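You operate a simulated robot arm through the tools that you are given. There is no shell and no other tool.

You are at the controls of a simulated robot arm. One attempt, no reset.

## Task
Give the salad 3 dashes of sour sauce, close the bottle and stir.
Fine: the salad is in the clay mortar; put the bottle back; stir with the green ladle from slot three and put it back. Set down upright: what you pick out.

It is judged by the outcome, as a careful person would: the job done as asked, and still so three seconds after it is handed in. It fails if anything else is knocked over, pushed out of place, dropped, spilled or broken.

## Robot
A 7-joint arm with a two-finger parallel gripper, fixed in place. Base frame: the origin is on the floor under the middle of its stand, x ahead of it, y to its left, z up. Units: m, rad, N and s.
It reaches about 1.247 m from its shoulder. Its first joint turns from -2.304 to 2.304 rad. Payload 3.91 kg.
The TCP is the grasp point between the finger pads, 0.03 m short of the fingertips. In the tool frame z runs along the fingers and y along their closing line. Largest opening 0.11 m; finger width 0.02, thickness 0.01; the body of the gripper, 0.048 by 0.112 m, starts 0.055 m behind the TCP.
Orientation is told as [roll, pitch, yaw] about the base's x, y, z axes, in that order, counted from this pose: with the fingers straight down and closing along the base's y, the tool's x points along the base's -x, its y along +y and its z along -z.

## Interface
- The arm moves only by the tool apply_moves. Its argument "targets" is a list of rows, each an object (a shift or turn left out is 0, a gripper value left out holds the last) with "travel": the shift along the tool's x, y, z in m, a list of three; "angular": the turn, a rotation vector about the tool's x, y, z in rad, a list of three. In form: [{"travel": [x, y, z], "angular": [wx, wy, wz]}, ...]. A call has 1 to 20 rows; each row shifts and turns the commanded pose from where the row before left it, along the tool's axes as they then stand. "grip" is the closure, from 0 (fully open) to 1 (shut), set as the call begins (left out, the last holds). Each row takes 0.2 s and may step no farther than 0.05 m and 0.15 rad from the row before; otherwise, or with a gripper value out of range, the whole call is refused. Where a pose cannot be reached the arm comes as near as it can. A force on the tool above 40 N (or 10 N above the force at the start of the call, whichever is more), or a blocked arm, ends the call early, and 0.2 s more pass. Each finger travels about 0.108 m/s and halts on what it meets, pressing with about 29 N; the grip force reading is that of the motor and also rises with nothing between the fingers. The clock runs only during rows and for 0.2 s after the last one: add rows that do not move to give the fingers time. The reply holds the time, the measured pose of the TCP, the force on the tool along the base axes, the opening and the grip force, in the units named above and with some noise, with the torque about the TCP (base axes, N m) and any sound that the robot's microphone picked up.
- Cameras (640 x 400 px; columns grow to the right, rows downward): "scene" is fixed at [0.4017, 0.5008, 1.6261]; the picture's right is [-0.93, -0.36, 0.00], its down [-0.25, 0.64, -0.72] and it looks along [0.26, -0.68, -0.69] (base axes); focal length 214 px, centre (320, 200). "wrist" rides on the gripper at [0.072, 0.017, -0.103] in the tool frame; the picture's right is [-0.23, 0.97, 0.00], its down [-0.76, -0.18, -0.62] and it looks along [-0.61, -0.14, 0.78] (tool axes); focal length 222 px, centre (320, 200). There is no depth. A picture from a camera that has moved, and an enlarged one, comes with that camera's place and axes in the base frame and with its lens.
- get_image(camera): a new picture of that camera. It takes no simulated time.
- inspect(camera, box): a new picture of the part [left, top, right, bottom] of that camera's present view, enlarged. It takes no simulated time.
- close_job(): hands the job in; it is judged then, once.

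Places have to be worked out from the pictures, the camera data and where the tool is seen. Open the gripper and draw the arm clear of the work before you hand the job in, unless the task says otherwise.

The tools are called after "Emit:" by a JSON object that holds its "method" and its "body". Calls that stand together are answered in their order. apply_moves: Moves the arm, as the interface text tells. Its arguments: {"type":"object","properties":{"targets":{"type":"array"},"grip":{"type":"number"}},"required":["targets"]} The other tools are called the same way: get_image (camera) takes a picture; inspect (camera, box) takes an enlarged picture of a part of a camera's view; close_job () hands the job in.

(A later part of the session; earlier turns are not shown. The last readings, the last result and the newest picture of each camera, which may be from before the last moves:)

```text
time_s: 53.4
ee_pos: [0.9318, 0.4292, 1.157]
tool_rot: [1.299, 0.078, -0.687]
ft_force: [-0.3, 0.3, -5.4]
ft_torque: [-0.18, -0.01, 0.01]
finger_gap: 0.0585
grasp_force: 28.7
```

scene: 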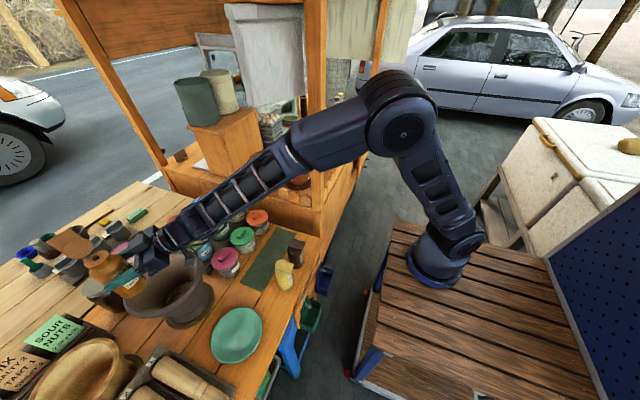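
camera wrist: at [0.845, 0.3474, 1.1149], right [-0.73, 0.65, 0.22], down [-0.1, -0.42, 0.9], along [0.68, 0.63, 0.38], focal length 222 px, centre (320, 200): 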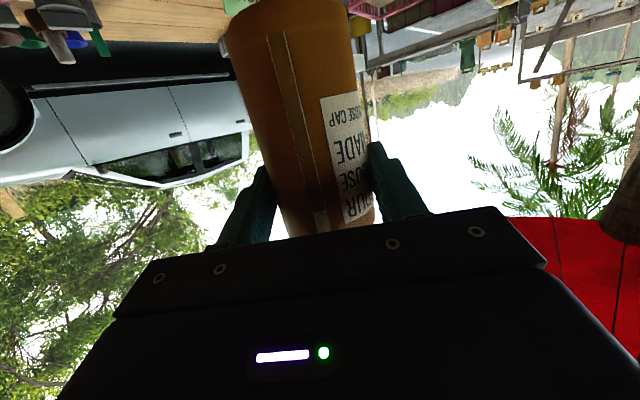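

About 90° now and still silent. One step at a time from here.

Emit:
{"method": "apply_moves", "body": {"targets": [{"angular": [0, 0, 0.15]}]}}

Emit:
{"method": "inspect", "body": {"camera": "scene", "box": [60, 215, 220, 325]}}

```text
time_s: 53.8
ee_pos: [0.9315, 0.4296, 1.1576]
tool_rot: [1.293, 0.22, -0.728]
ft_force: [0.2, 0.5, -7.2]
ft_torque: [-0.16, -0.02, 0.03]
finger_gap: 0.0586
grasp_force: 29.3
```

```text
3.64 times, centred on (140, 270) of scene
camera zoom: at [0.4017, 0.5008, 1.6261], right [-0.93, -0.36, 0.0], down [-0.25, 0.64, -0.72], along [0.26, -0.68, -0.69], focal length 780 px, centre (974, -54)
```

zoom: 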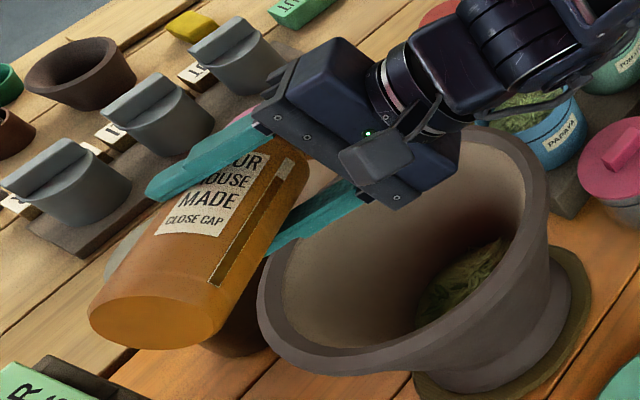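

Emit:
{"method": "apply_moves", "body": {"targets": [{"angular": [0, 0, 0.15]}]}}

```text
time_s: 54.2
ee_pos: [0.9323, 0.4313, 1.1574]
tool_rot: [1.281, 0.364, -0.772]
ft_force: [-0.5, -0.8, -6.7]
ft_torque: [-0.17, 0.01, 0.01]
finger_gap: 0.0586
grasp_force: 29.2
```

About 106° with no sound yet. I continue.

Emit:
{"method": "apply_moves", "body": {"targets": [{"angular": [0, 0, 0.15]}]}}

```text
time_s: 54.6
ee_pos: [0.9329, 0.4297, 1.1581]
tool_rot: [1.259, 0.51, -0.821]
ft_force: [0.8, -0.2, -7.0]
ft_torque: [-0.17, -0.02, 0.05]
finger_gap: 0.0586
grasp_force: 28.6
```

About 114°, still silent. Next step.

Emit:
{"method": "apply_moves", "body": {"targets": [{"angular": [0, 0, 0.15]}]}}

Emit:
{"method": "inspect", "body": {"camera": "scene", "box": [60, 215, 220, 325]}}

```text
time_s: 55.0
ee_pos: [0.932, 0.4294, 1.1568]
tool_rot: [1.226, 0.65, -0.878]
ft_force: [0.8, 0.8, -5.6]
ft_torque: [-0.16, 0.02, 0.02]
finger_gap: 0.0588
grasp_force: 29.2
```

```text
3.64 times, centred on (140, 270) of scene
camera zoom: at [0.4017, 0.5008, 1.6261], right [-0.93, -0.36, 0.0], down [-0.25, 0.64, -0.72], along [0.26, -0.68, -0.69], focal length 780 px, centre (974, -54)
```

zoom: 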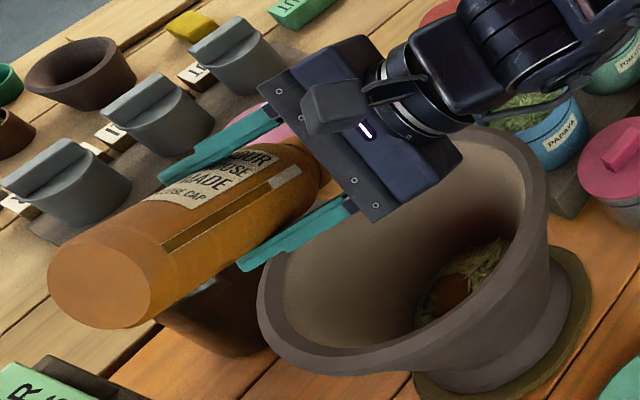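

An orange-brown spot has appeared on the salad, so a dash has come out around 121°. I zoom in on it before moving on; pictures take no time.

Emit:
{"method": "inspect", "body": {"camera": "scene", "box": [165, 270, 205, 305]}}

Emit:
{"method": "get_image", "body": {"camera": "wrist"}}

Emit:
{"method": "inspect", "body": {"camera": "scene", "box": [70, 245, 150, 305]}}

```text
11.43 times, centred on (185, 288) of scene
camera zoom: at [0.4017, 0.5008, 1.6261], right [-0.93, -0.36, 0.0], down [-0.25, 0.64, -0.72], along [0.26, -0.68, -0.69], focal length 2451 px, centre (1863, -800)
```

zoom: 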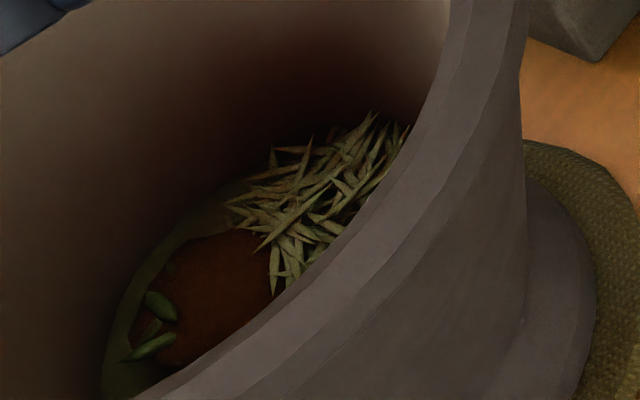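

```text
taken
camera wrist: at [0.8429, 0.3918, 1.2408], right [0.72, -0.36, 0.59], down [-0.09, -0.9, -0.43], along [0.68, 0.25, -0.68], focal length 222 px, centre (320, 200)
```

wrist: 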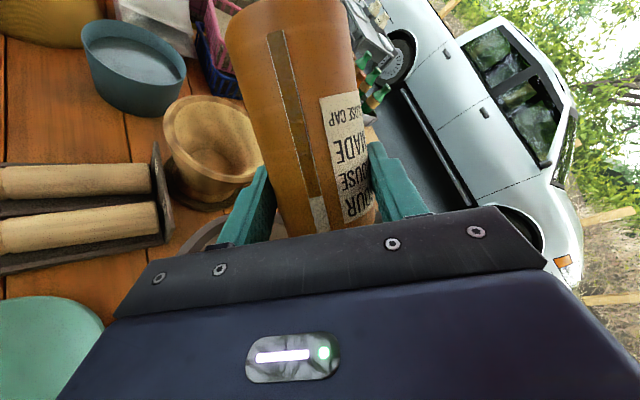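

```text
6.67 times, centred on (110, 275) of scene
camera zoom: at [0.4017, 0.5008, 1.6261], right [-0.93, -0.36, 0.0], down [-0.25, 0.64, -0.72], along [0.26, -0.68, -0.69], focal length 1430 px, centre (1720, -300)
```

zoom: 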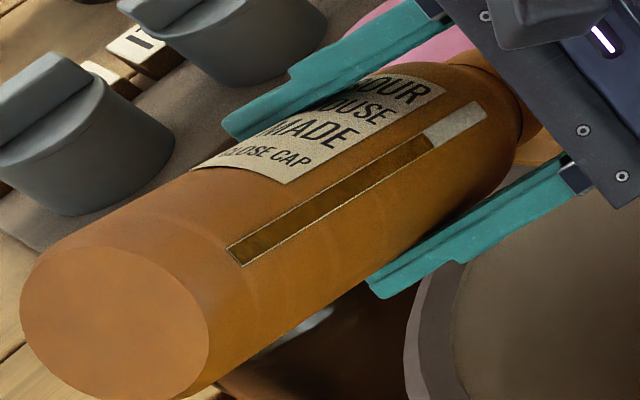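

There is a brown pool in the mortar now. I use the bottle's level window as a gauge and zoom in to record it.

Emit:
{"method": "inspect", "body": {"camera": "wrist", "box": [240, 10, 400, 240]}}

Emit:
{"method": "inspect", "body": {"camera": "wrist", "box": [280, 170, 360, 240]}}

```text
1.74 times, centred on (320, 125) of wrist
camera zoom: at [0.8429, 0.3918, 1.2408], right [0.72, -0.36, 0.59], down [-0.09, -0.9, -0.43], along [0.68, 0.25, -0.68], focal length 386 px, centre (320, 330)
```

zoom: 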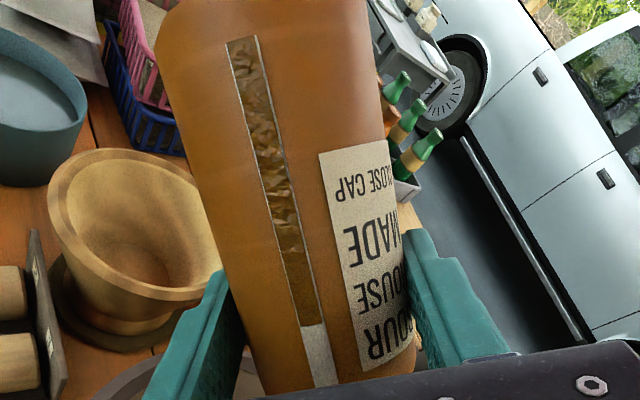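

```text
5.71 times, centred on (320, 205) of wrist
camera zoom: at [0.8429, 0.3918, 1.2408], right [0.72, -0.36, 0.59], down [-0.09, -0.9, -0.43], along [0.68, 0.25, -0.68], focal length 1269 px, centre (320, 171)
```

zoom: 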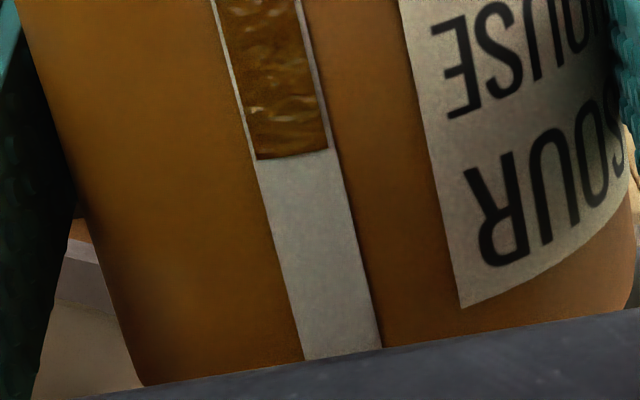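

The level's boundary is now at the top of the word "SOUR"; before pouring it was near the label's end, so one small portion has left. I tilt back 3 steps to stop, then recheck the level and the bowl.

Emit:
{"method": "apply_moves", "body": {"targets": [{"angular": [0, 0, -0.15]}, {"angular": [0, 0, -0.15]}, {"angular": [0, 0, -0.15]}]}}

Emit:
{"method": "inspect", "body": {"camera": "wrist", "box": [280, 170, 360, 240]}}

Emit:
{"method": "inspect", "body": {"camera": "scene", "box": [165, 270, 205, 305]}}

```text
time_s: 55.8
ee_pos: [0.9318, 0.4305, 1.1575]
tool_rot: [1.293, 0.217, -0.728]
ft_force: [-0.5, 0.1, -6.5]
ft_torque: [-0.13, -0.03, 0.01]
finger_gap: 0.0586
grasp_force: 29.1
```

```text
5.71 times, centred on (320, 205) of wrist
camera zoom: at [0.8224, 0.3989, 1.2163], right [0.49, -0.08, 0.86], down [0.12, -0.98, -0.17], along [0.86, 0.19, -0.47], focal length 1269 px, centre (320, 171)
```

zoom: 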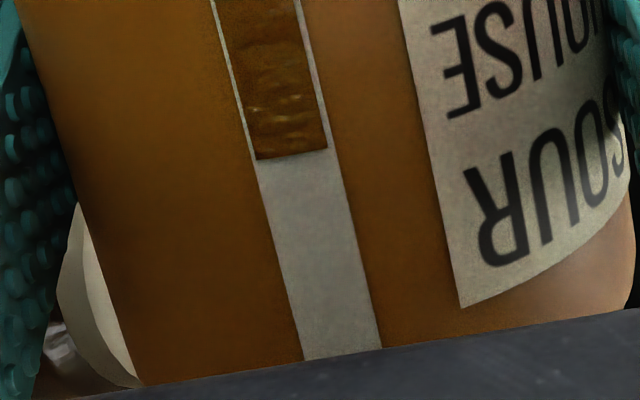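

```text
11.43 times, centred on (185, 288) of scene
camera zoom: at [0.4017, 0.5008, 1.6261], right [-0.93, -0.36, 0.0], down [-0.25, 0.64, -0.72], along [0.26, -0.68, -0.69], focal length 2451 px, centre (1863, -800)
```

zoom: 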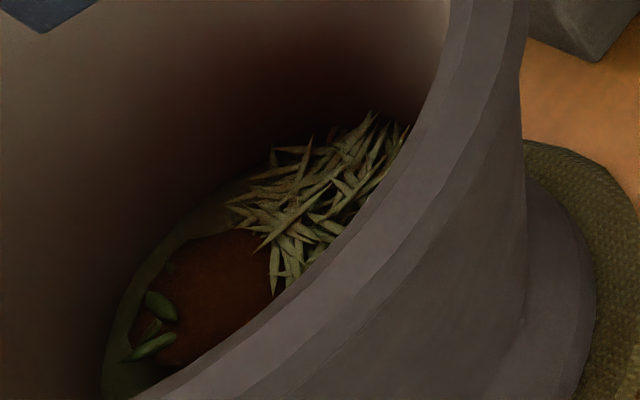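

The level is unchanged since, so flow stopped. The brown patch wasn't there at 98° and is there now, which I take as one dash. I repeat the same dip to about 121° for the second dash and compare the level.

Emit:
{"method": "apply_moves", "body": {"targets": [{"angular": [0, 0, 0.15]}, {"angular": [0, 0, 0.15]}, {"angular": [0, 0, 0.15]}]}}

Emit:
{"method": "inspect", "body": {"camera": "wrist", "box": [280, 170, 360, 240]}}

Emit:
{"method": "inspect", "body": {"camera": "scene", "box": [165, 270, 205, 305]}}

```text
time_s: 56.6
ee_pos: [0.9313, 0.4295, 1.1585]
tool_rot: [1.226, 0.652, -0.876]
ft_force: [0.8, -0.5, -6.7]
ft_torque: [-0.16, 0.01, -0.01]
finger_gap: 0.0586
grasp_force: 29.2
```

```text
5.71 times, centred on (320, 205) of wrist
camera zoom: at [0.843, 0.3919, 1.2413], right [0.72, -0.36, 0.59], down [-0.09, -0.9, -0.43], along [0.68, 0.25, -0.68], focal length 1269 px, centre (320, 171)
```

zoom: 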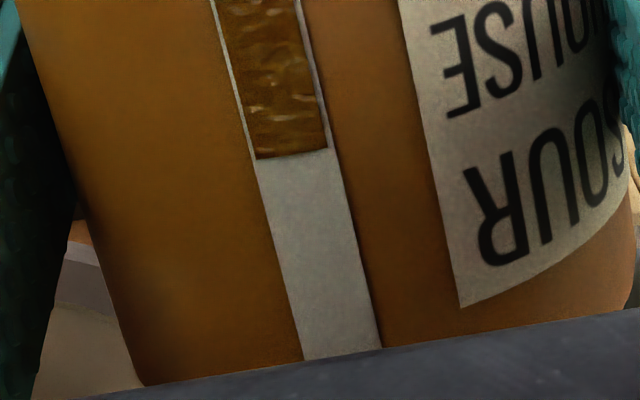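

```text
11.43 times, centred on (185, 288) of scene
camera zoom: at [0.4017, 0.5008, 1.6261], right [-0.93, -0.36, 0.0], down [-0.25, 0.64, -0.72], along [0.26, -0.68, -0.69], focal length 2451 px, centre (1863, -800)
```

zoom: 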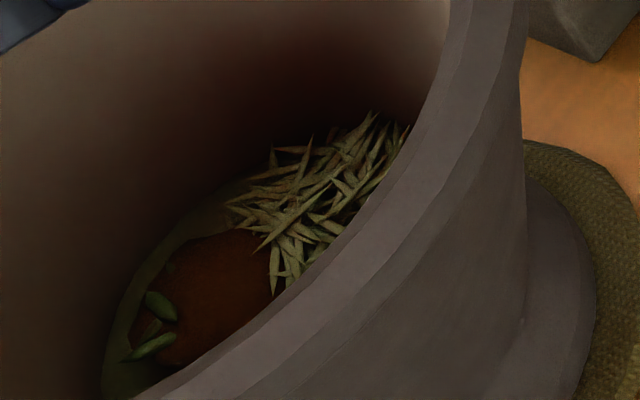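

No change from this dip. Perhaps the dash needs more tilt or a re-arm by going upright. I tilt one more step and look again.

Emit:
{"method": "apply_moves", "body": {"targets": [{"angular": [0, 0, 0.1]}]}}

Emit:
{"method": "inspect", "body": {"camera": "wrist", "box": [280, 170, 360, 240]}}

Emit:
{"method": "inspect", "body": {"camera": "scene", "box": [165, 270, 205, 305]}}

```text
time_s: 57.0
ee_pos: [0.9327, 0.4294, 1.1579]
tool_rot: [1.198, 0.743, -0.927]
ft_force: [-0.1, 0.4, -5.9]
ft_torque: [-0.17, 0.0, 0.0]
finger_gap: 0.0587
grasp_force: 29.3
```

```text
5.71 times, centred on (320, 205) of wrist
camera zoom: at [0.8489, 0.3884, 1.2453], right [0.75, -0.41, 0.51], down [-0.15, -0.87, -0.47], along [0.64, 0.28, -0.72], focal length 1269 px, centre (320, 171)
```

zoom: 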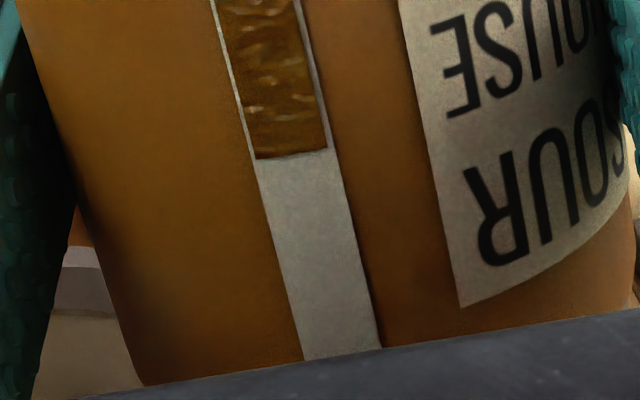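

```text
11.43 times, centred on (185, 288) of scene
camera zoom: at [0.4017, 0.5008, 1.6261], right [-0.93, -0.36, 0.0], down [-0.25, 0.64, -0.72], along [0.26, -0.68, -0.69], focal length 2451 px, centre (1863, -800)
```

zoom: 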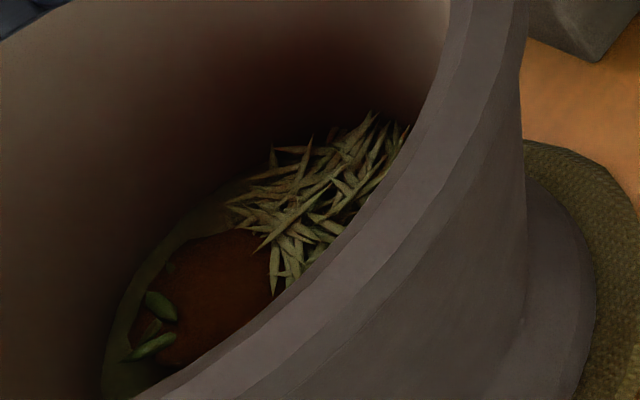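

No further flow at 126°, so a dash seems to be released once per tip-over. I bring the bottle fully upright again before tipping it a second time.

Emit:
{"method": "apply_moves", "body": {"targets": [{"angular": [0, 0, -0.1]}, {"angular": [0, 0, -0.15]}, {"angular": [0, 0, -0.15]}, {"angular": [0, 0, -0.15]}, {"angular": [0, 0, -0.15]}, {"angular": [0, 0, -0.15]}, {"angular": [0, 0, -0.15]}, {"angular": [0, 0, -0.15]}, {"angular": [0, 0, -0.15]}, {"angular": [0, 0, -0.15]}, {"angular": [0, 0, -0.15]}, {"angular": [0, 0, -0.15]}, {"angular": [0, 0, -0.15]}, {"angular": [0, 0, -0.15]}, {"angular": [0, 0, -0.15]}, {"angular": [0, 0, -0.15]}]}}

Emit:
{"method": "get_image", "body": {"camera": "wrist"}}

Emit:
{"method": "inspect", "body": {"camera": "wrist", "box": [280, 170, 360, 240]}}

Emit:
{"method": "inspect", "body": {"camera": "scene", "box": [50, 215, 210, 315]}}

```text
time_s: 60.4
ee_pos: [0.9322, 0.4301, 1.1568]
tool_rot: [-0.005, -1.3, 0.908]
ft_force: [0.1, 0.5, -5.6]
ft_torque: [-0.05, 0.02, -0.01]
finger_gap: 0.0585
grasp_force: 29.0
```

```text
taken
camera wrist: at [0.8441, 0.346, 1.114], right [-0.73, 0.65, 0.22], down [-0.11, -0.42, 0.9], along [0.68, 0.63, 0.38], focal length 222 px, centre (320, 200)
```

wrist: 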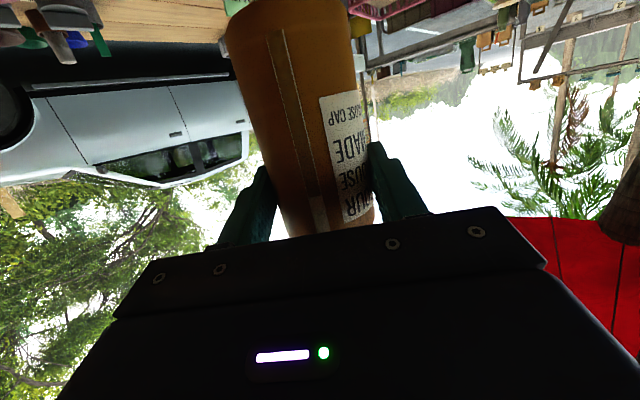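

```text
5.71 times, centred on (320, 205) of wrist
camera zoom: at [0.8441, 0.346, 1.114], right [-0.73, 0.65, 0.22], down [-0.11, -0.42, 0.9], along [0.68, 0.63, 0.38], focal length 1269 px, centre (320, 171)
```

zoom: 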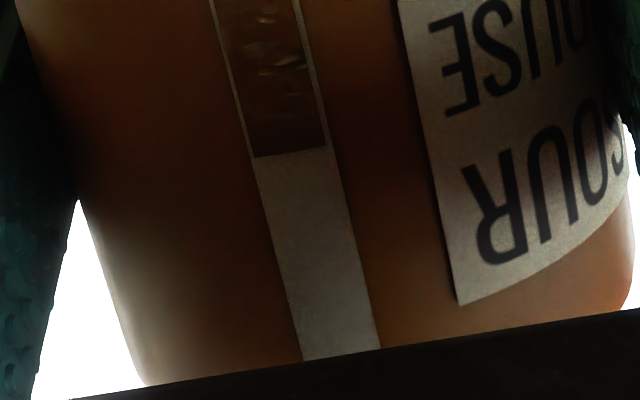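

```text
4.00 times, centred on (130, 265) of scene
camera zoom: at [0.4017, 0.5008, 1.6261], right [-0.93, -0.36, 0.0], down [-0.25, 0.64, -0.72], along [0.26, -0.68, -0.69], focal length 858 px, centre (1080, -60)
```

zoom: 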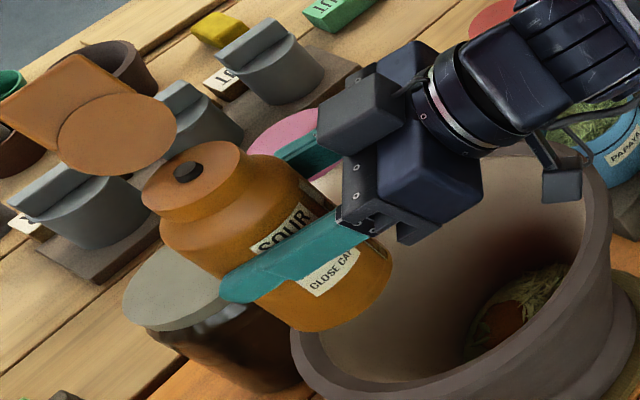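

The nozzle looks different from before. I zoom closely on the bottle's mouth and into the mortar.

Emit:
{"method": "inspect", "body": {"camera": "scene", "box": [80, 245, 125, 275]}}

Emit:
{"method": "inspect", "body": {"camera": "scene", "box": [155, 265, 205, 310]}}

```text
13.33 times, centred on (102, 260) of scene
camera zoom: at [0.4017, 0.5008, 1.6261], right [-0.93, -0.36, 0.0], down [-0.25, 0.64, -0.72], along [0.26, -0.68, -0.69], focal length 2860 px, centre (3220, -600)
```

zoom: 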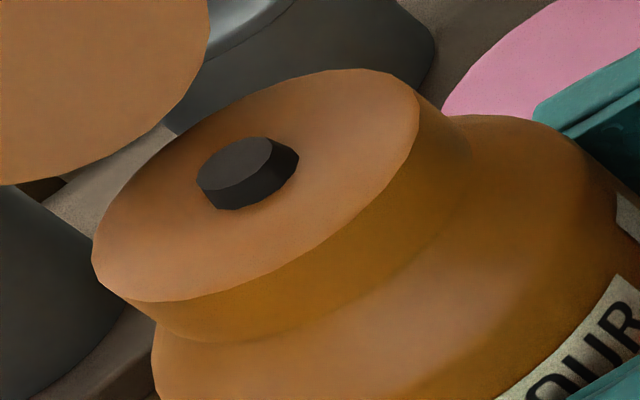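

```text
8.89 times, centred on (180, 288) of scene
camera zoom: at [0.4017, 0.5008, 1.6261], right [-0.93, -0.36, 0.0], down [-0.25, 0.64, -0.72], along [0.26, -0.68, -0.69], focal length 1906 px, centre (1564, -578)
```

zoom: 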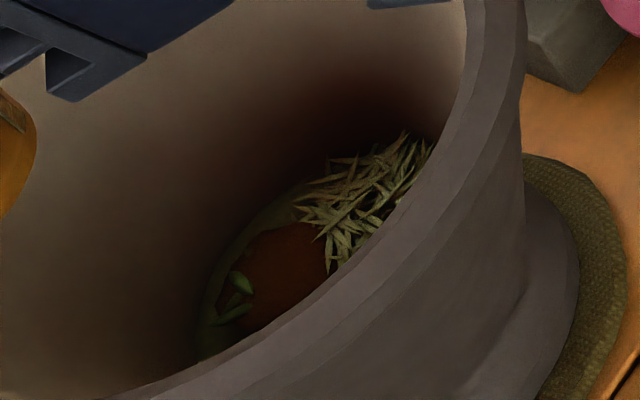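

The nozzle insert is intact, and the level is about 10% lower than in my pre-grasp picture, so exactly one dash has been given. I tip again from upright to about 121° for the second.

Emit:
{"method": "apply_moves", "body": {"targets": [{"angular": [0, 0, 0.15]}, {"angular": [0, 0, 0.15]}, {"angular": [0, 0, 0.15]}, {"angular": [0, 0, 0.15]}, {"angular": [0, 0, 0.15]}, {"angular": [0, 0, 0.15]}, {"angular": [0, 0, 0.15]}, {"angular": [0, 0, 0.15]}, {"angular": [0, 0, 0.15]}, {"angular": [0, 0, 0.15]}, {"angular": [0, 0, 0.15]}, {"angular": [0, 0, 0.15]}, {"angular": [0, 0, 0.15]}]}}

Emit:
{"method": "inspect", "body": {"camera": "wrist", "box": [280, 170, 360, 240]}}

Emit:
{"method": "inspect", "body": {"camera": "scene", "box": [155, 265, 205, 310]}}

```text
time_s: 63.2
ee_pos: [0.9317, 0.4306, 1.1573]
tool_rot: [1.278, 0.366, -0.772]
ft_force: [0.2, 0.5, -5.7]
ft_torque: [-0.17, -0.02, 0.03]
finger_gap: 0.0585
grasp_force: 29.0
```

```text
5.71 times, centred on (320, 205) of wrist
camera zoom: at [0.8288, 0.3977, 1.2249], right [0.59, -0.18, 0.79], down [0.06, -0.96, -0.26], along [0.81, 0.2, -0.55], focal length 1269 px, centre (320, 171)
```

zoom: 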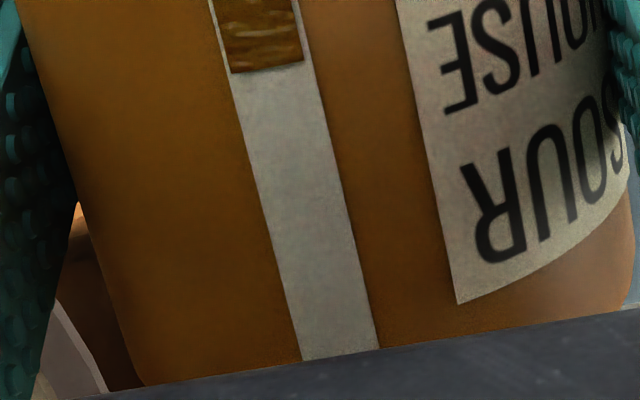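

```text
8.89 times, centred on (180, 288) of scene
camera zoom: at [0.4017, 0.5008, 1.6261], right [-0.93, -0.36, 0.0], down [-0.25, 0.64, -0.72], along [0.26, -0.68, -0.69], focal length 1906 px, centre (1564, -578)
```

zoom: 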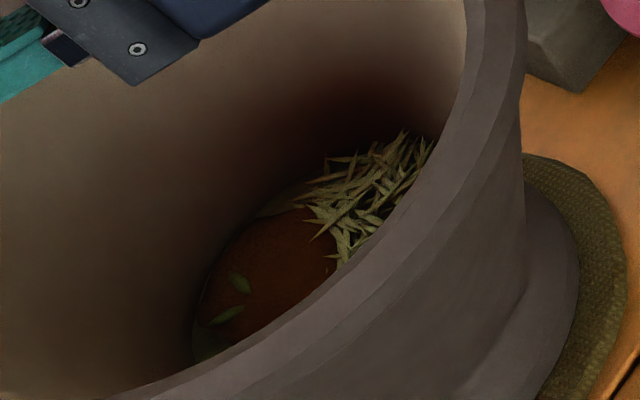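

The level dropped one more equal step and the pool grew, so that was the second dash. I go back upright to re-arm.

Emit:
{"method": "apply_moves", "body": {"targets": [{"angular": [0, 0, -0.15]}, {"angular": [0, 0, -0.15]}, {"angular": [0, 0, -0.15]}, {"angular": [0, 0, -0.15]}, {"angular": [0, 0, -0.15]}, {"angular": [0, 0, -0.15]}, {"angular": [0, 0, -0.15]}, {"angular": [0, 0, -0.15]}, {"angular": [0, 0, -0.15]}, {"angular": [0, 0, -0.15]}, {"angular": [0, 0, -0.15]}, {"angular": [0, 0, -0.15]}, {"angular": [0, 0, -0.15]}, {}]}}

Emit:
{"method": "inspect", "body": {"camera": "wrist", "box": [280, 170, 360, 240]}}

Emit:
{"method": "inspect", "body": {"camera": "scene", "box": [50, 215, 210, 315]}}

```text
time_s: 66.2
ee_pos: [0.9316, 0.43, 1.1564]
tool_rot: [-0.001, -1.3, 0.909]
ft_force: [-1.2, 0.5, -6.4]
ft_torque: [-0.04, 0.06, -0.01]
finger_gap: 0.0588
grasp_force: 29.4
```

```text
5.71 times, centred on (320, 205) of wrist
camera zoom: at [0.8444, 0.3464, 1.1144], right [-0.73, 0.65, 0.22], down [-0.11, -0.42, 0.9], along [0.68, 0.63, 0.38], focal length 1269 px, centre (320, 171)
```

zoom: 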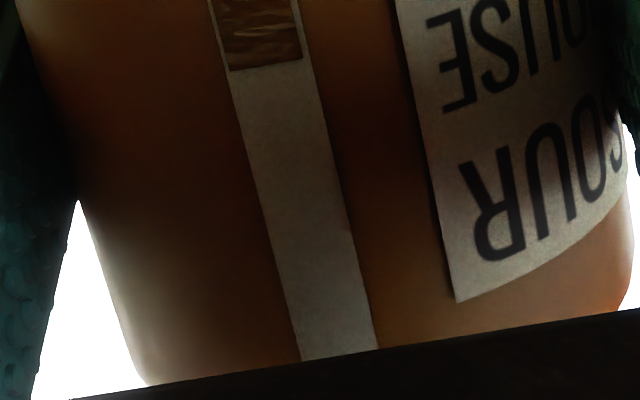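

```text
4.00 times, centred on (130, 265) of scene
camera zoom: at [0.4017, 0.5008, 1.6261], right [-0.93, -0.36, 0.0], down [-0.25, 0.64, -0.72], along [0.26, -0.68, -0.69], focal length 858 px, centre (1080, -60)
```

zoom: 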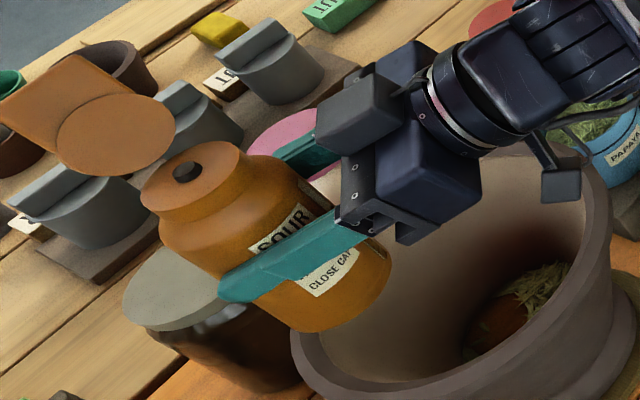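

Level steady at two steps down and the bottle is upright. I tip once more for the third dash.

Emit:
{"method": "apply_moves", "body": {"targets": [{"angular": [0, 0, 0.15]}, {"angular": [0, 0, 0.15]}, {"angular": [0, 0, 0.15]}, {"angular": [0, 0, 0.15]}, {"angular": [0, 0, 0.15]}, {"angular": [0, 0, 0.15]}, {"angular": [0, 0, 0.15]}, {"angular": [0, 0, 0.15]}, {"angular": [0, 0, 0.15]}, {"angular": [0, 0, 0.15]}, {"angular": [0, 0, 0.15]}, {"angular": [0, 0, 0.15]}, {"angular": [0, 0, 0.15]}]}}

Emit:
{"method": "inspect", "body": {"camera": "wrist", "box": [280, 150, 360, 220]}}

Emit:
{"method": "inspect", "body": {"camera": "scene", "box": [155, 265, 205, 310]}}

```text
time_s: 69.0
ee_pos: [0.9326, 0.4295, 1.1581]
tool_rot: [1.28, 0.367, -0.773]
ft_force: [0.3, 0.4, -6.0]
ft_torque: [-0.17, -0.03, -0.04]
finger_gap: 0.0589
grasp_force: 28.4
```

```text
5.71 times, centred on (320, 185) of wrist
camera zoom: at [0.8285, 0.3976, 1.2258], right [0.59, -0.18, 0.79], down [0.06, -0.96, -0.26], along [0.81, 0.2, -0.55], focal length 1269 px, centre (320, 286)
```

zoom: 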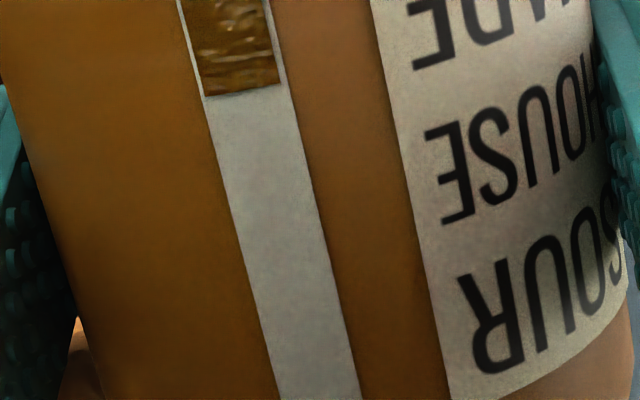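

```text
8.89 times, centred on (180, 288) of scene
camera zoom: at [0.4017, 0.5008, 1.6261], right [-0.93, -0.36, 0.0], down [-0.25, 0.64, -0.72], along [0.26, -0.68, -0.69], focal length 1906 px, centre (1564, -578)
```

zoom: 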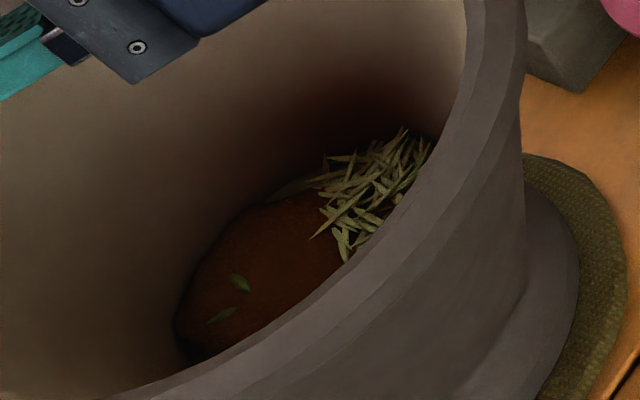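

The level dropped a third equal step, so three dashes are in. I bring the bottle upright and keep it upright from now on.

Emit:
{"method": "apply_moves", "body": {"targets": [{"angular": [0, 0, -0.15]}, {"angular": [0, 0, -0.15]}, {"angular": [0, 0, -0.15]}, {"angular": [0, 0, -0.15]}, {"angular": [0, 0, -0.15]}, {"angular": [0, 0, -0.15]}, {"angular": [0, 0, -0.15]}, {"angular": [0, 0, -0.15]}, {"angular": [0, 0, -0.15]}, {"angular": [0, 0, -0.15]}, {"angular": [0, 0, -0.15]}, {"angular": [0, 0, -0.15]}, {"angular": [0, 0, -0.15]}, {}]}}

Emit:
{"method": "inspect", "body": {"camera": "wrist", "box": [240, 10, 400, 240]}}

Emit:
{"method": "inspect", "body": {"camera": "scene", "box": [50, 215, 210, 315]}}

```text
time_s: 72.0
ee_pos: [0.9323, 0.4296, 1.1588]
tool_rot: [-0.002, -1.299, 0.909]
ft_force: [0.0, 0.2, -6.2]
ft_torque: [-0.04, 0.04, 0.0]
finger_gap: 0.0585
grasp_force: 29.0
```

```text
1.74 times, centred on (320, 125) of wrist
camera zoom: at [0.8443, 0.3462, 1.1148], right [-0.73, 0.65, 0.22], down [-0.11, -0.42, 0.9], along [0.68, 0.63, 0.38], focal length 386 px, centre (320, 330)
```

zoom: 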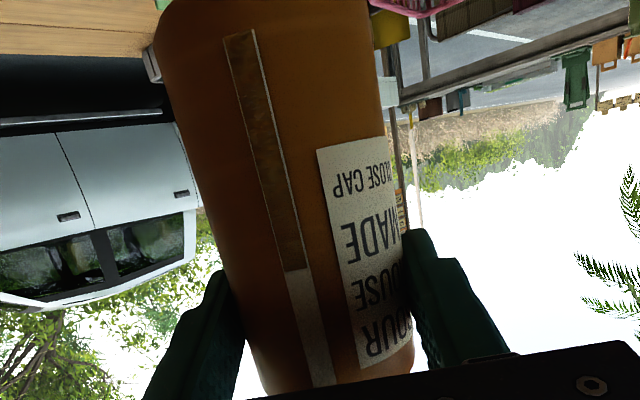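

```text
4.00 times, centred on (130, 265) of scene
camera zoom: at [0.4017, 0.5008, 1.6261], right [-0.93, -0.36, 0.0], down [-0.25, 0.64, -0.72], along [0.26, -0.68, -0.69], focal length 858 px, centre (1080, -60)
```

zoom: 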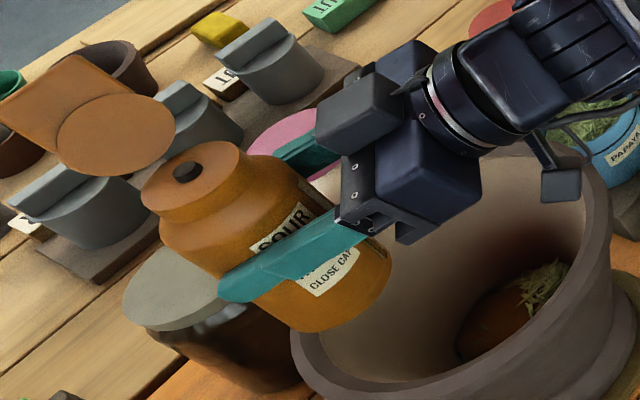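

Upright, level three steps below the start. I carry the bottle back along the same path to above its place.

Emit:
{"method": "apply_moves", "body": {"targets": [{"travel": [0.00712, -0.00302, -0.02079]}, {"travel": [0.01425, -0.00605, -0.04158]}, {"travel": [0.01425, -0.00605, -0.04158]}, {"travel": [0.01425, -0.00605, -0.04158]}, {"travel": [0.01425, -0.00605, -0.04158]}, {"travel": [0.01425, -0.00605, -0.04158]}, {"travel": [0.01425, -0.00605, -0.04158]}, {"travel": [0.01425, -0.00605, -0.04158]}, {"travel": [0.01425, -0.00605, -0.04158]}, {"travel": [0.01425, -0.00605, -0.04158]}, {"travel": [0.01425, -0.00605, -0.04158]}, {"travel": [0.01425, -0.00605, -0.04158]}, {"travel": [0.00712, -0.00302, -0.02079]}, {}]}}

```text
time_s: 75.0
ee_pos: [0.664, -0.0279, 1.1262]
tool_rot: [0.0, -1.3, 0.905]
ft_force: [0.3, 0.1, -6.6]
ft_torque: [-0.03, 0.05, -0.03]
finger_gap: 0.0587
grasp_force: 28.8
```

Over its spot within 2 mm. I descend to about 3 cm above the table with a tiny lateral correction.

Emit:
{"method": "apply_moves", "body": {"targets": [{"travel": [0.03855, -0.0004, 0.0107]}, {"travel": [0.03855, -0.0004, 0.0107]}, {"travel": [0.03855, -0.0004, 0.0107]}, {"travel": [0.03855, -0.0004, 0.0107]}, {"travel": [0.03855, -0.0004, 0.0107]}, {"travel": [0.03855, -0.0004, 0.0107]}, {}]}}

Emit:
{"method": "inspect", "body": {"camera": "scene", "box": [260, 190, 360, 260]}}

```text
time_s: 76.6
ee_pos: [0.6649, -0.0306, 0.8853]
tool_rot: [0.001, -1.301, 0.905]
ft_force: [-0.3, -0.8, -4.3]
ft_torque: [-0.05, 0.04, 0.02]
finger_gap: 0.0584
grasp_force: 29.0
```

```text
5.71 times, centred on (310, 225) of scene
camera zoom: at [0.4017, 0.5008, 1.6261], right [-0.93, -0.36, 0.0], down [-0.25, 0.64, -0.72], along [0.26, -0.68, -0.69], focal length 1226 px, centre (377, 57)
```

zoom: 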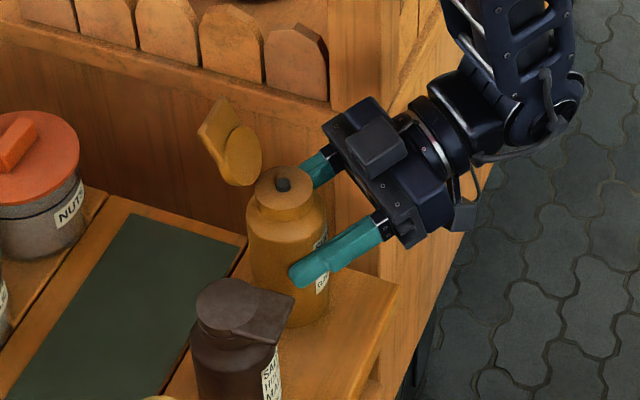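

Positioned over the free spot. I lower gently, 24 mm first, then in tiny steps watching the load.

Emit:
{"method": "apply_moves", "body": {"targets": [{"travel": [0.0077, 0, 0.0021]}, {"travel": [0.0077, 0, 0.0021]}, {"travel": [0.0077, 0, 0.0021]}, {}]}}

```text
time_s: 77.6
ee_pos: [0.6646, -0.0296, 0.863]
tool_rot: [-0.006, -1.301, 0.906]
ft_force: [-0.2, -0.3, 23.1]
ft_torque: [0.23, -0.4, -0.32]
finger_gap: 0.0584
grasp_force: 29.1
```

Contact came earlier than expected: 23 N at z 0.863. I ease up 3 mm and look for tilt or something underneath.

Emit:
{"method": "apply_moves", "body": {"targets": [{"travel": [-0.003, 0, -0.0008]}, {}]}}

Emit:
{"method": "inspect", "body": {"camera": "scene", "box": [270, 200, 330, 260]}}

Emit:
{"method": "inspect", "body": {"camera": "wrist", "box": [200, 0, 440, 240]}}

```text
time_s: 78.2
ee_pos: [0.6654, -0.0303, 0.8649]
tool_rot: [0.004, -1.299, 0.901]
ft_force: [-0.9, 0.2, -6.3]
ft_torque: [-0.03, 0.07, 0.01]
finger_gap: 0.058
grasp_force: 28.8
```

```text
6.67 times, centred on (300, 230) of scene
camera zoom: at [0.4017, 0.5008, 1.6261], right [-0.93, -0.36, 0.0], down [-0.25, 0.64, -0.72], along [0.26, -0.68, -0.69], focal length 1430 px, centre (453, 0)
```

zoom: 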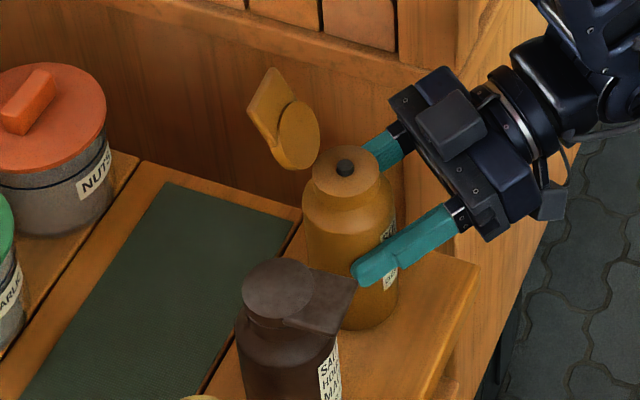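

```text
1.67 times, centred on (320, 120) of wrist
camera zoom: at [0.5777, -0.1143, 0.822], right [-0.73, 0.65, 0.22], down [-0.1, -0.42, 0.9], along [0.68, 0.63, 0.37], focal length 370 px, centre (320, 333)
```

zoom: 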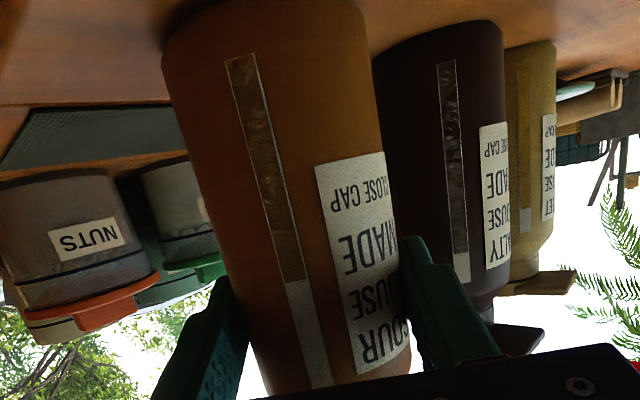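

The bottle is upright; it just sits about 8 mm lower in the fingers than when I first gripped it. I lower in 1 mm steps until the table takes the load.

Emit:
{"method": "apply_moves", "body": {"targets": [{"travel": [0.00096, 0, 0.00027]}, {}]}}

```text
time_s: 78.8
ee_pos: [0.665, -0.0306, 0.8635]
tool_rot: [0.003, -1.3, 0.903]
ft_force: [-0.5, -0.6, -6.4]
ft_torque: [-0.02, 0.08, 0.0]
finger_gap: 0.058
grasp_force: 28.9
```

Emit:
{"method": "apply_moves", "body": {"targets": [{"travel": [0.00096, 0, 0.00027]}, {}]}}

```text
time_s: 79.4
ee_pos: [0.6653, -0.03, 0.8634]
tool_rot: [0.002, -1.301, 0.901]
ft_force: [-0.3, -0.8, -3.3]
ft_torque: [-0.08, -0.1, 0.0]
finger_gap: 0.0582
grasp_force: 28.8
```

The table now carries half the load. One more half-millimetre, then I open the fingers to the earlier 88 mm.

Emit:
{"method": "apply_moves", "body": {"targets": [{"travel": [0.0005, 0, 0.00014]}, {}]}}

Emit:
{"method": "apply_moves", "body": {"targets": [{}, {}, {}], "grip": 0.2}}

Emit:
{"method": "inspect", "body": {"camera": "scene", "box": [270, 200, 330, 260]}}

Emit:
{"method": "get_image", "body": {"camera": "wrist"}}

```text
time_s: 80.0
ee_pos: [0.6643, -0.0309, 0.864]
tool_rot: [-0.002, -1.301, 0.907]
ft_force: [2.4, -3.1, 12.7]
ft_torque: [-0.11, -0.6, -0.22]
finger_gap: 0.0583
grasp_force: 29.0
```

```text
time_s: 80.8
ee_pos: [0.6658, -0.0293, 0.8628]
tool_rot: [0.003, -1.3, 0.902]
ft_force: [-1.0, -0.3, 0.4]
ft_torque: [0.01, 0.0, -0.01]
finger_gap: 0.088
grasp_force: 0.1
```

```text
6.67 times, centred on (300, 230) of scene
camera zoom: at [0.4017, 0.5008, 1.6261], right [-0.93, -0.36, 0.0], down [-0.25, 0.64, -0.72], along [0.26, -0.68, -0.69], focal length 1430 px, centre (453, 0)
```

zoom: 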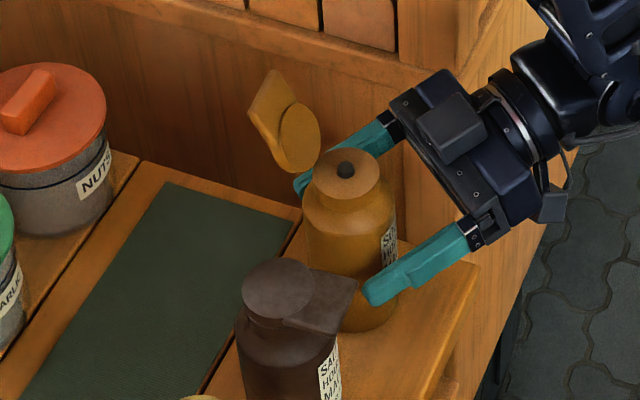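

```text
taken
camera wrist: at [0.5772, -0.1137, 0.8196], right [-0.73, 0.65, 0.22], down [-0.1, -0.42, 0.9], along [0.68, 0.63, 0.38], focal length 222 px, centre (320, 200)
```

wrist: 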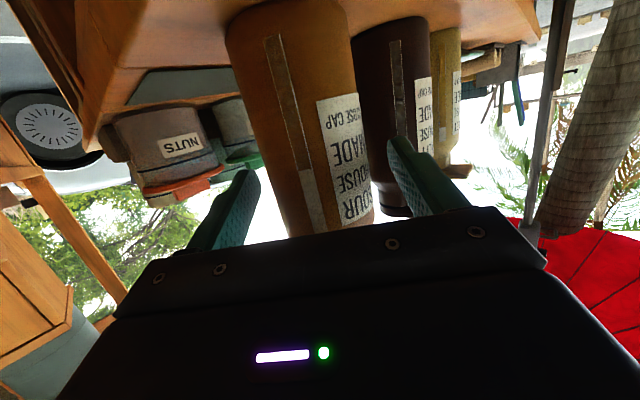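

The bottle stands upright at its original spot, within about 4 mm. I withdraw straight back, then up.

Emit:
{"method": "apply_moves", "body": {"targets": [{"travel": [0.0067, 0, -0.0241]}, {"travel": [0.0067, 0, -0.0241]}, {"travel": [0.0067, 0, -0.0241]}, {"travel": [0.004, 0, -0.0145]}, {"travel": [-0.0386, 0, -0.0107]}, {"travel": [-0.0386, 0, -0.0107]}, {"travel": [-0.0386, 0, -0.0107]}, {"travel": [-0.0386, 0, -0.0107]}, {"travel": [-0.0386, 0, -0.0107]}]}}

Emit:
{"method": "inspect", "body": {"camera": "scene", "box": [260, 180, 360, 260]}}

```text
time_s: 82.8
ee_pos: [0.6092, -0.0999, 1.062]
tool_rot: [0.004, -1.299, 0.9]
ft_force: [0.0, -0.2, -0.1]
ft_torque: [0.03, -0.01, 0.04]
finger_gap: 0.0881
grasp_force: 0.1
```

```text
5.00 times, centred on (310, 220) of scene
camera zoom: at [0.4017, 0.5008, 1.6261], right [-0.93, -0.36, 0.0], down [-0.25, 0.64, -0.72], along [0.26, -0.68, -0.69], focal length 1072 px, centre (370, 100)
```

zoom: 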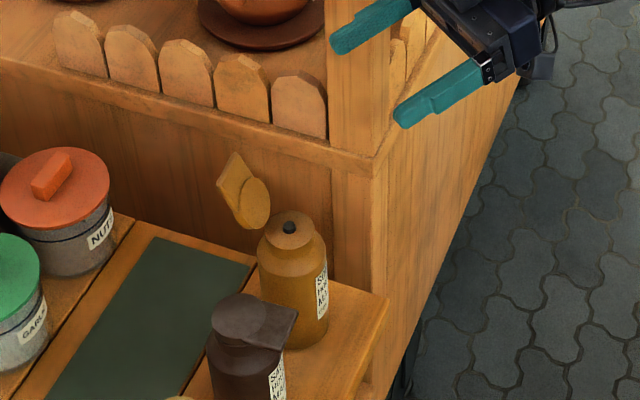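

The bottle stands with its lid open toward +x. To close it I'll push the lid over from the +x side with shut fingers pointing down. First I bring the tool to vertical with yaw 0 and shut the fingers.

Emit:
{"method": "apply_moves", "body": {"targets": [{"travel": [-0.0386, 0, -0.0107]}, {"angular": [0, 0.1444, 0]}, {"angular": [0, 0.1444, 0]}, {"angular": [0, 0.1444, 0]}, {"angular": [0, 0.1444, 0]}, {"angular": [0, 0.1444, 0]}, {"angular": [0, 0.1444, 0]}, {"angular": [0, 0.1444, 0]}, {"angular": [0, 0.1444, 0]}, {"angular": [0, 0.1444, 0]}, {"angular": [0, 0, 0.15]}, {"angular": [0, 0, 0.15]}, {"angular": [0, 0, 0.15]}, {"angular": [0, 0, 0.15]}, {"angular": [0, 0, 0.15]}, {"angular": [0, 0, 0.15]}], "grip": 1}}

```text
time_s: 86.2
ee_pos: [0.6103, -0.1017, 1.1047]
tool_rot: [0.0, 0.001, 0.004]
ft_force: [0.2, 0.0, -0.4]
ft_torque: [-0.03, -0.02, 0.01]
finger_gap: 0.0
grasp_force: 28.3
```

Vertical now, fingers shut. I move to the +x side of the open lid and come down behind it.

Emit:
{"method": "apply_moves", "body": {"targets": [{"travel": [-0.0388, 0.02, 0.0112]}, {"travel": [-0.0388, 0.02, 0.0112]}, {"travel": [-0.0388, 0.02, 0.0112]}, {"travel": [-0.0388, 0.02, 0.0112]}, {"travel": [0, 0, 0.0425]}, {"travel": [0, 0, 0.0425]}, {}]}}

Emit:
{"method": "get_image", "body": {"camera": "wrist"}}

Emit:
{"method": "inspect", "body": {"camera": "scene", "box": [260, 195, 340, 255]}}

```text
time_s: 87.8
ee_pos: [0.7649, -0.022, 0.9751]
tool_rot: [0.002, 0.0, 0.005]
ft_force: [-0.3, -0.3, -0.3]
ft_torque: [0.01, 0.02, -0.02]
finger_gap: 0.0
grasp_force: 28.4
```

```text
taken
camera wrist: at [0.6905, -0.0059, 1.0779], right [0.22, 0.98, 0.0], down [0.76, -0.17, 0.62], along [0.61, -0.14, -0.78], focal length 222 px, centre (320, 200)
```

wrist: 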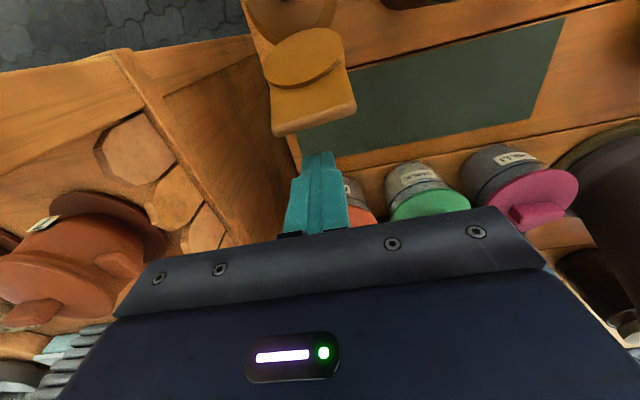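

```text
6.67 times, centred on (300, 225) of scene
camera zoom: at [0.4017, 0.5008, 1.6261], right [-0.93, -0.36, 0.0], down [-0.25, 0.64, -0.72], along [0.26, -0.68, -0.69], focal length 1430 px, centre (453, 33)
```

zoom: 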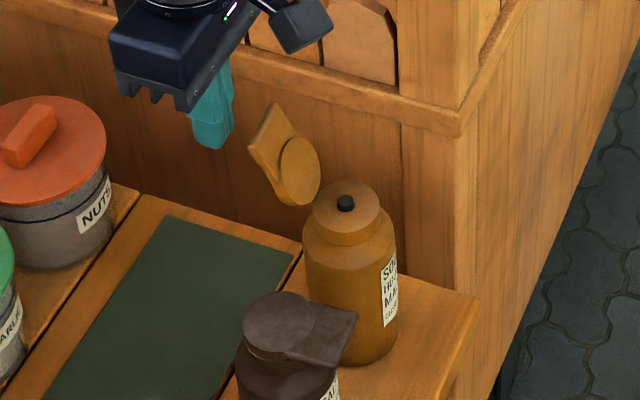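

The finger is aligned behind the lid. I move toward −x to meet it and push it upright in small steps.

Emit:
{"method": "apply_moves", "body": {"targets": [{"travel": [0.02, 0, 0]}, {"travel": [0.02, 0, 0]}, {"travel": [0.01, 0, 0]}, {"travel": [0.01, 0, 0]}]}}

Emit:
{"method": "get_image", "body": {"camera": "wrist"}}

Emit:
{"method": "inspect", "body": {"camera": "scene", "box": [260, 195, 340, 255]}}

```text
time_s: 88.8
ee_pos: [0.703, -0.0202, 0.9757]
tool_rot: [0.002, -0.001, 0.006]
ft_force: [0.5, 0.1, 0.4]
ft_torque: [0.01, -0.03, -0.04]
finger_gap: 0.0003
grasp_force: 29.2
```

```text
taken
camera wrist: at [0.6301, -0.0048, 1.0776], right [0.22, 0.98, 0.0], down [0.76, -0.17, 0.62], along [0.61, -0.14, -0.78], focal length 222 px, centre (320, 200)
```

wrist: 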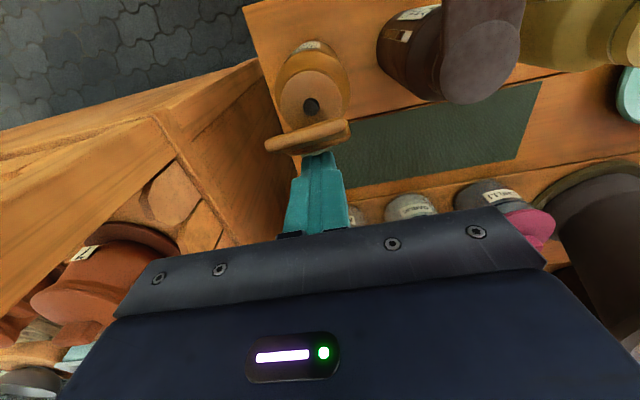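

```text
6.67 times, centred on (300, 225) of scene
camera zoom: at [0.4017, 0.5008, 1.6261], right [-0.93, -0.36, 0.0], down [-0.25, 0.64, -0.72], along [0.26, -0.68, -0.69], focal length 1430 px, centre (453, 33)
```

zoom: 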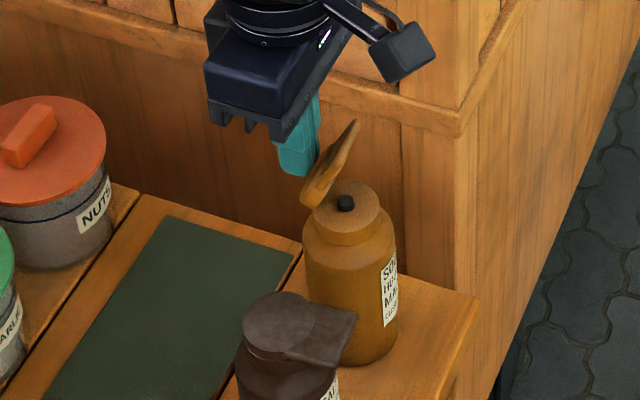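

The lid is about vertical with the bottle unmoved. I keep pushing toward −x.

Emit:
{"method": "apply_moves", "body": {"targets": [{"travel": [0.01, 0, 0]}, {"travel": [0.01, 0, 0]}, {}]}}

Emit:
{"method": "get_image", "body": {"camera": "wrist"}}

Emit:
{"method": "inspect", "body": {"camera": "scene", "box": [260, 195, 340, 255]}}

```text
time_s: 89.6
ee_pos: [0.6836, -0.0205, 0.9754]
tool_rot: [0.002, 0.001, 0.005]
ft_force: [1.0, 0.1, -0.5]
ft_torque: [-0.02, 0.03, 0.02]
finger_gap: 0.0
grasp_force: 29.0
```

```text
taken
camera wrist: at [0.6098, -0.0046, 1.0766], right [0.22, 0.98, 0.0], down [0.76, -0.17, 0.62], along [0.61, -0.14, -0.78], focal length 222 px, centre (320, 200)
```

wrist: 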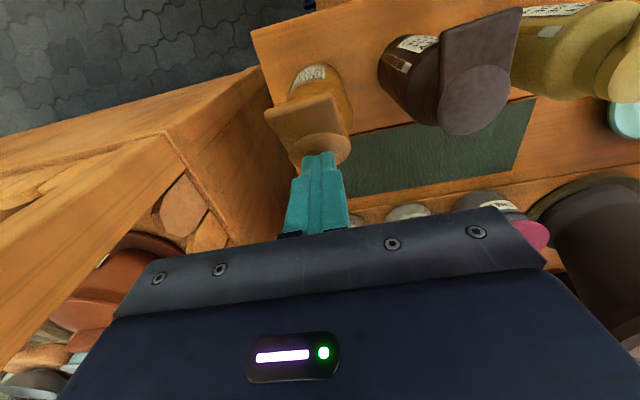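

```text
6.67 times, centred on (300, 225) of scene
camera zoom: at [0.4017, 0.5008, 1.6261], right [-0.93, -0.36, 0.0], down [-0.25, 0.64, -0.72], along [0.26, -0.68, -0.69], focal length 1430 px, centre (453, 33)
```

zoom: 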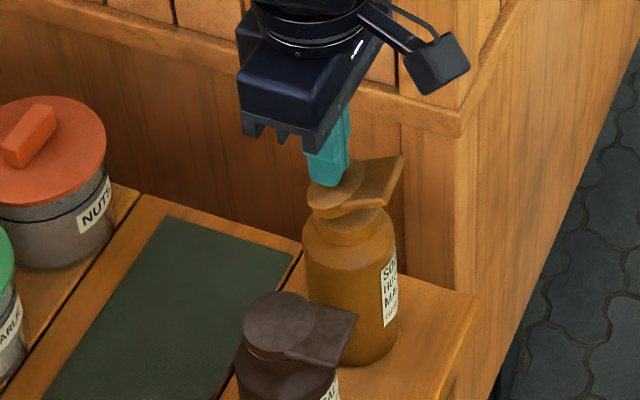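

The lid has come over to roughly 30°. I raise slightly, shift toward the tab side, then press it down gently from above.

Emit:
{"method": "apply_moves", "body": {"targets": [{"travel": [0, 0, -0.02]}, {"travel": [0.022, 0, 0]}, {"travel": [0, 0, 0.01]}, {"travel": [0, 0, 0.01]}, {"travel": [0, 0, 0.008]}, {}]}}

Emit:
{"method": "inspect", "body": {"camera": "scene", "box": [260, 195, 340, 255]}}

```text
time_s: 91.0
ee_pos: [0.661, -0.0206, 0.967]
tool_rot: [0.002, -0.002, 0.004]
ft_force: [-0.2, -0.7, 0.1]
ft_torque: [0.01, -0.01, 0.01]
finger_gap: 0.0
grasp_force: 28.6
```

```text
6.67 times, centred on (300, 225) of scene
camera zoom: at [0.4017, 0.5008, 1.6261], right [-0.93, -0.36, 0.0], down [-0.25, 0.64, -0.72], along [0.26, -0.68, -0.69], focal length 1430 px, centre (453, 33)
```

zoom: 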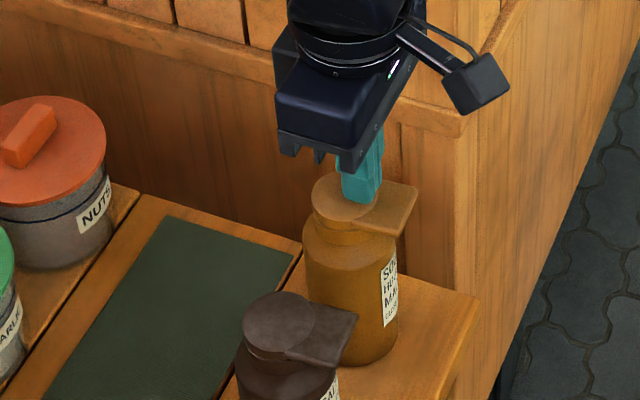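

Nearly closed, still almost no force. I continue down in 3 mm steps until the lid seats.

Emit:
{"method": "apply_moves", "body": {"targets": [{"travel": [0, 0, 0.003]}, {"travel": [0, 0, 0.003]}, {"travel": [0, 0, 0.003]}, {}]}}

Emit:
{"method": "inspect", "body": {"camera": "scene", "box": [285, 205, 335, 245]}}

```text
time_s: 91.8
ee_pos: [0.662, -0.0203, 0.9609]
tool_rot: [0.003, -0.006, 0.006]
ft_force: [-7.3, -0.7, 24.0]
ft_torque: [-0.01, 0.18, 0.02]
finger_gap: 0.0002
grasp_force: 29.1
stopped in row 3: the force on the tool passed its limit at 49 N (the readings are from after the stop); the commanded pose is now the measured one
```

```text
10.00 times, centred on (310, 225) of scene
camera zoom: at [0.4017, 0.5008, 1.6261], right [-0.93, -0.36, 0.0], down [-0.25, 0.64, -0.72], along [0.26, -0.68, -0.69], focal length 2145 px, centre (420, -50)
```

zoom: 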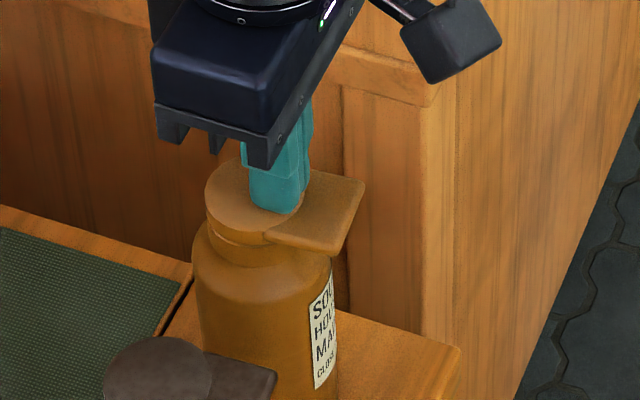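

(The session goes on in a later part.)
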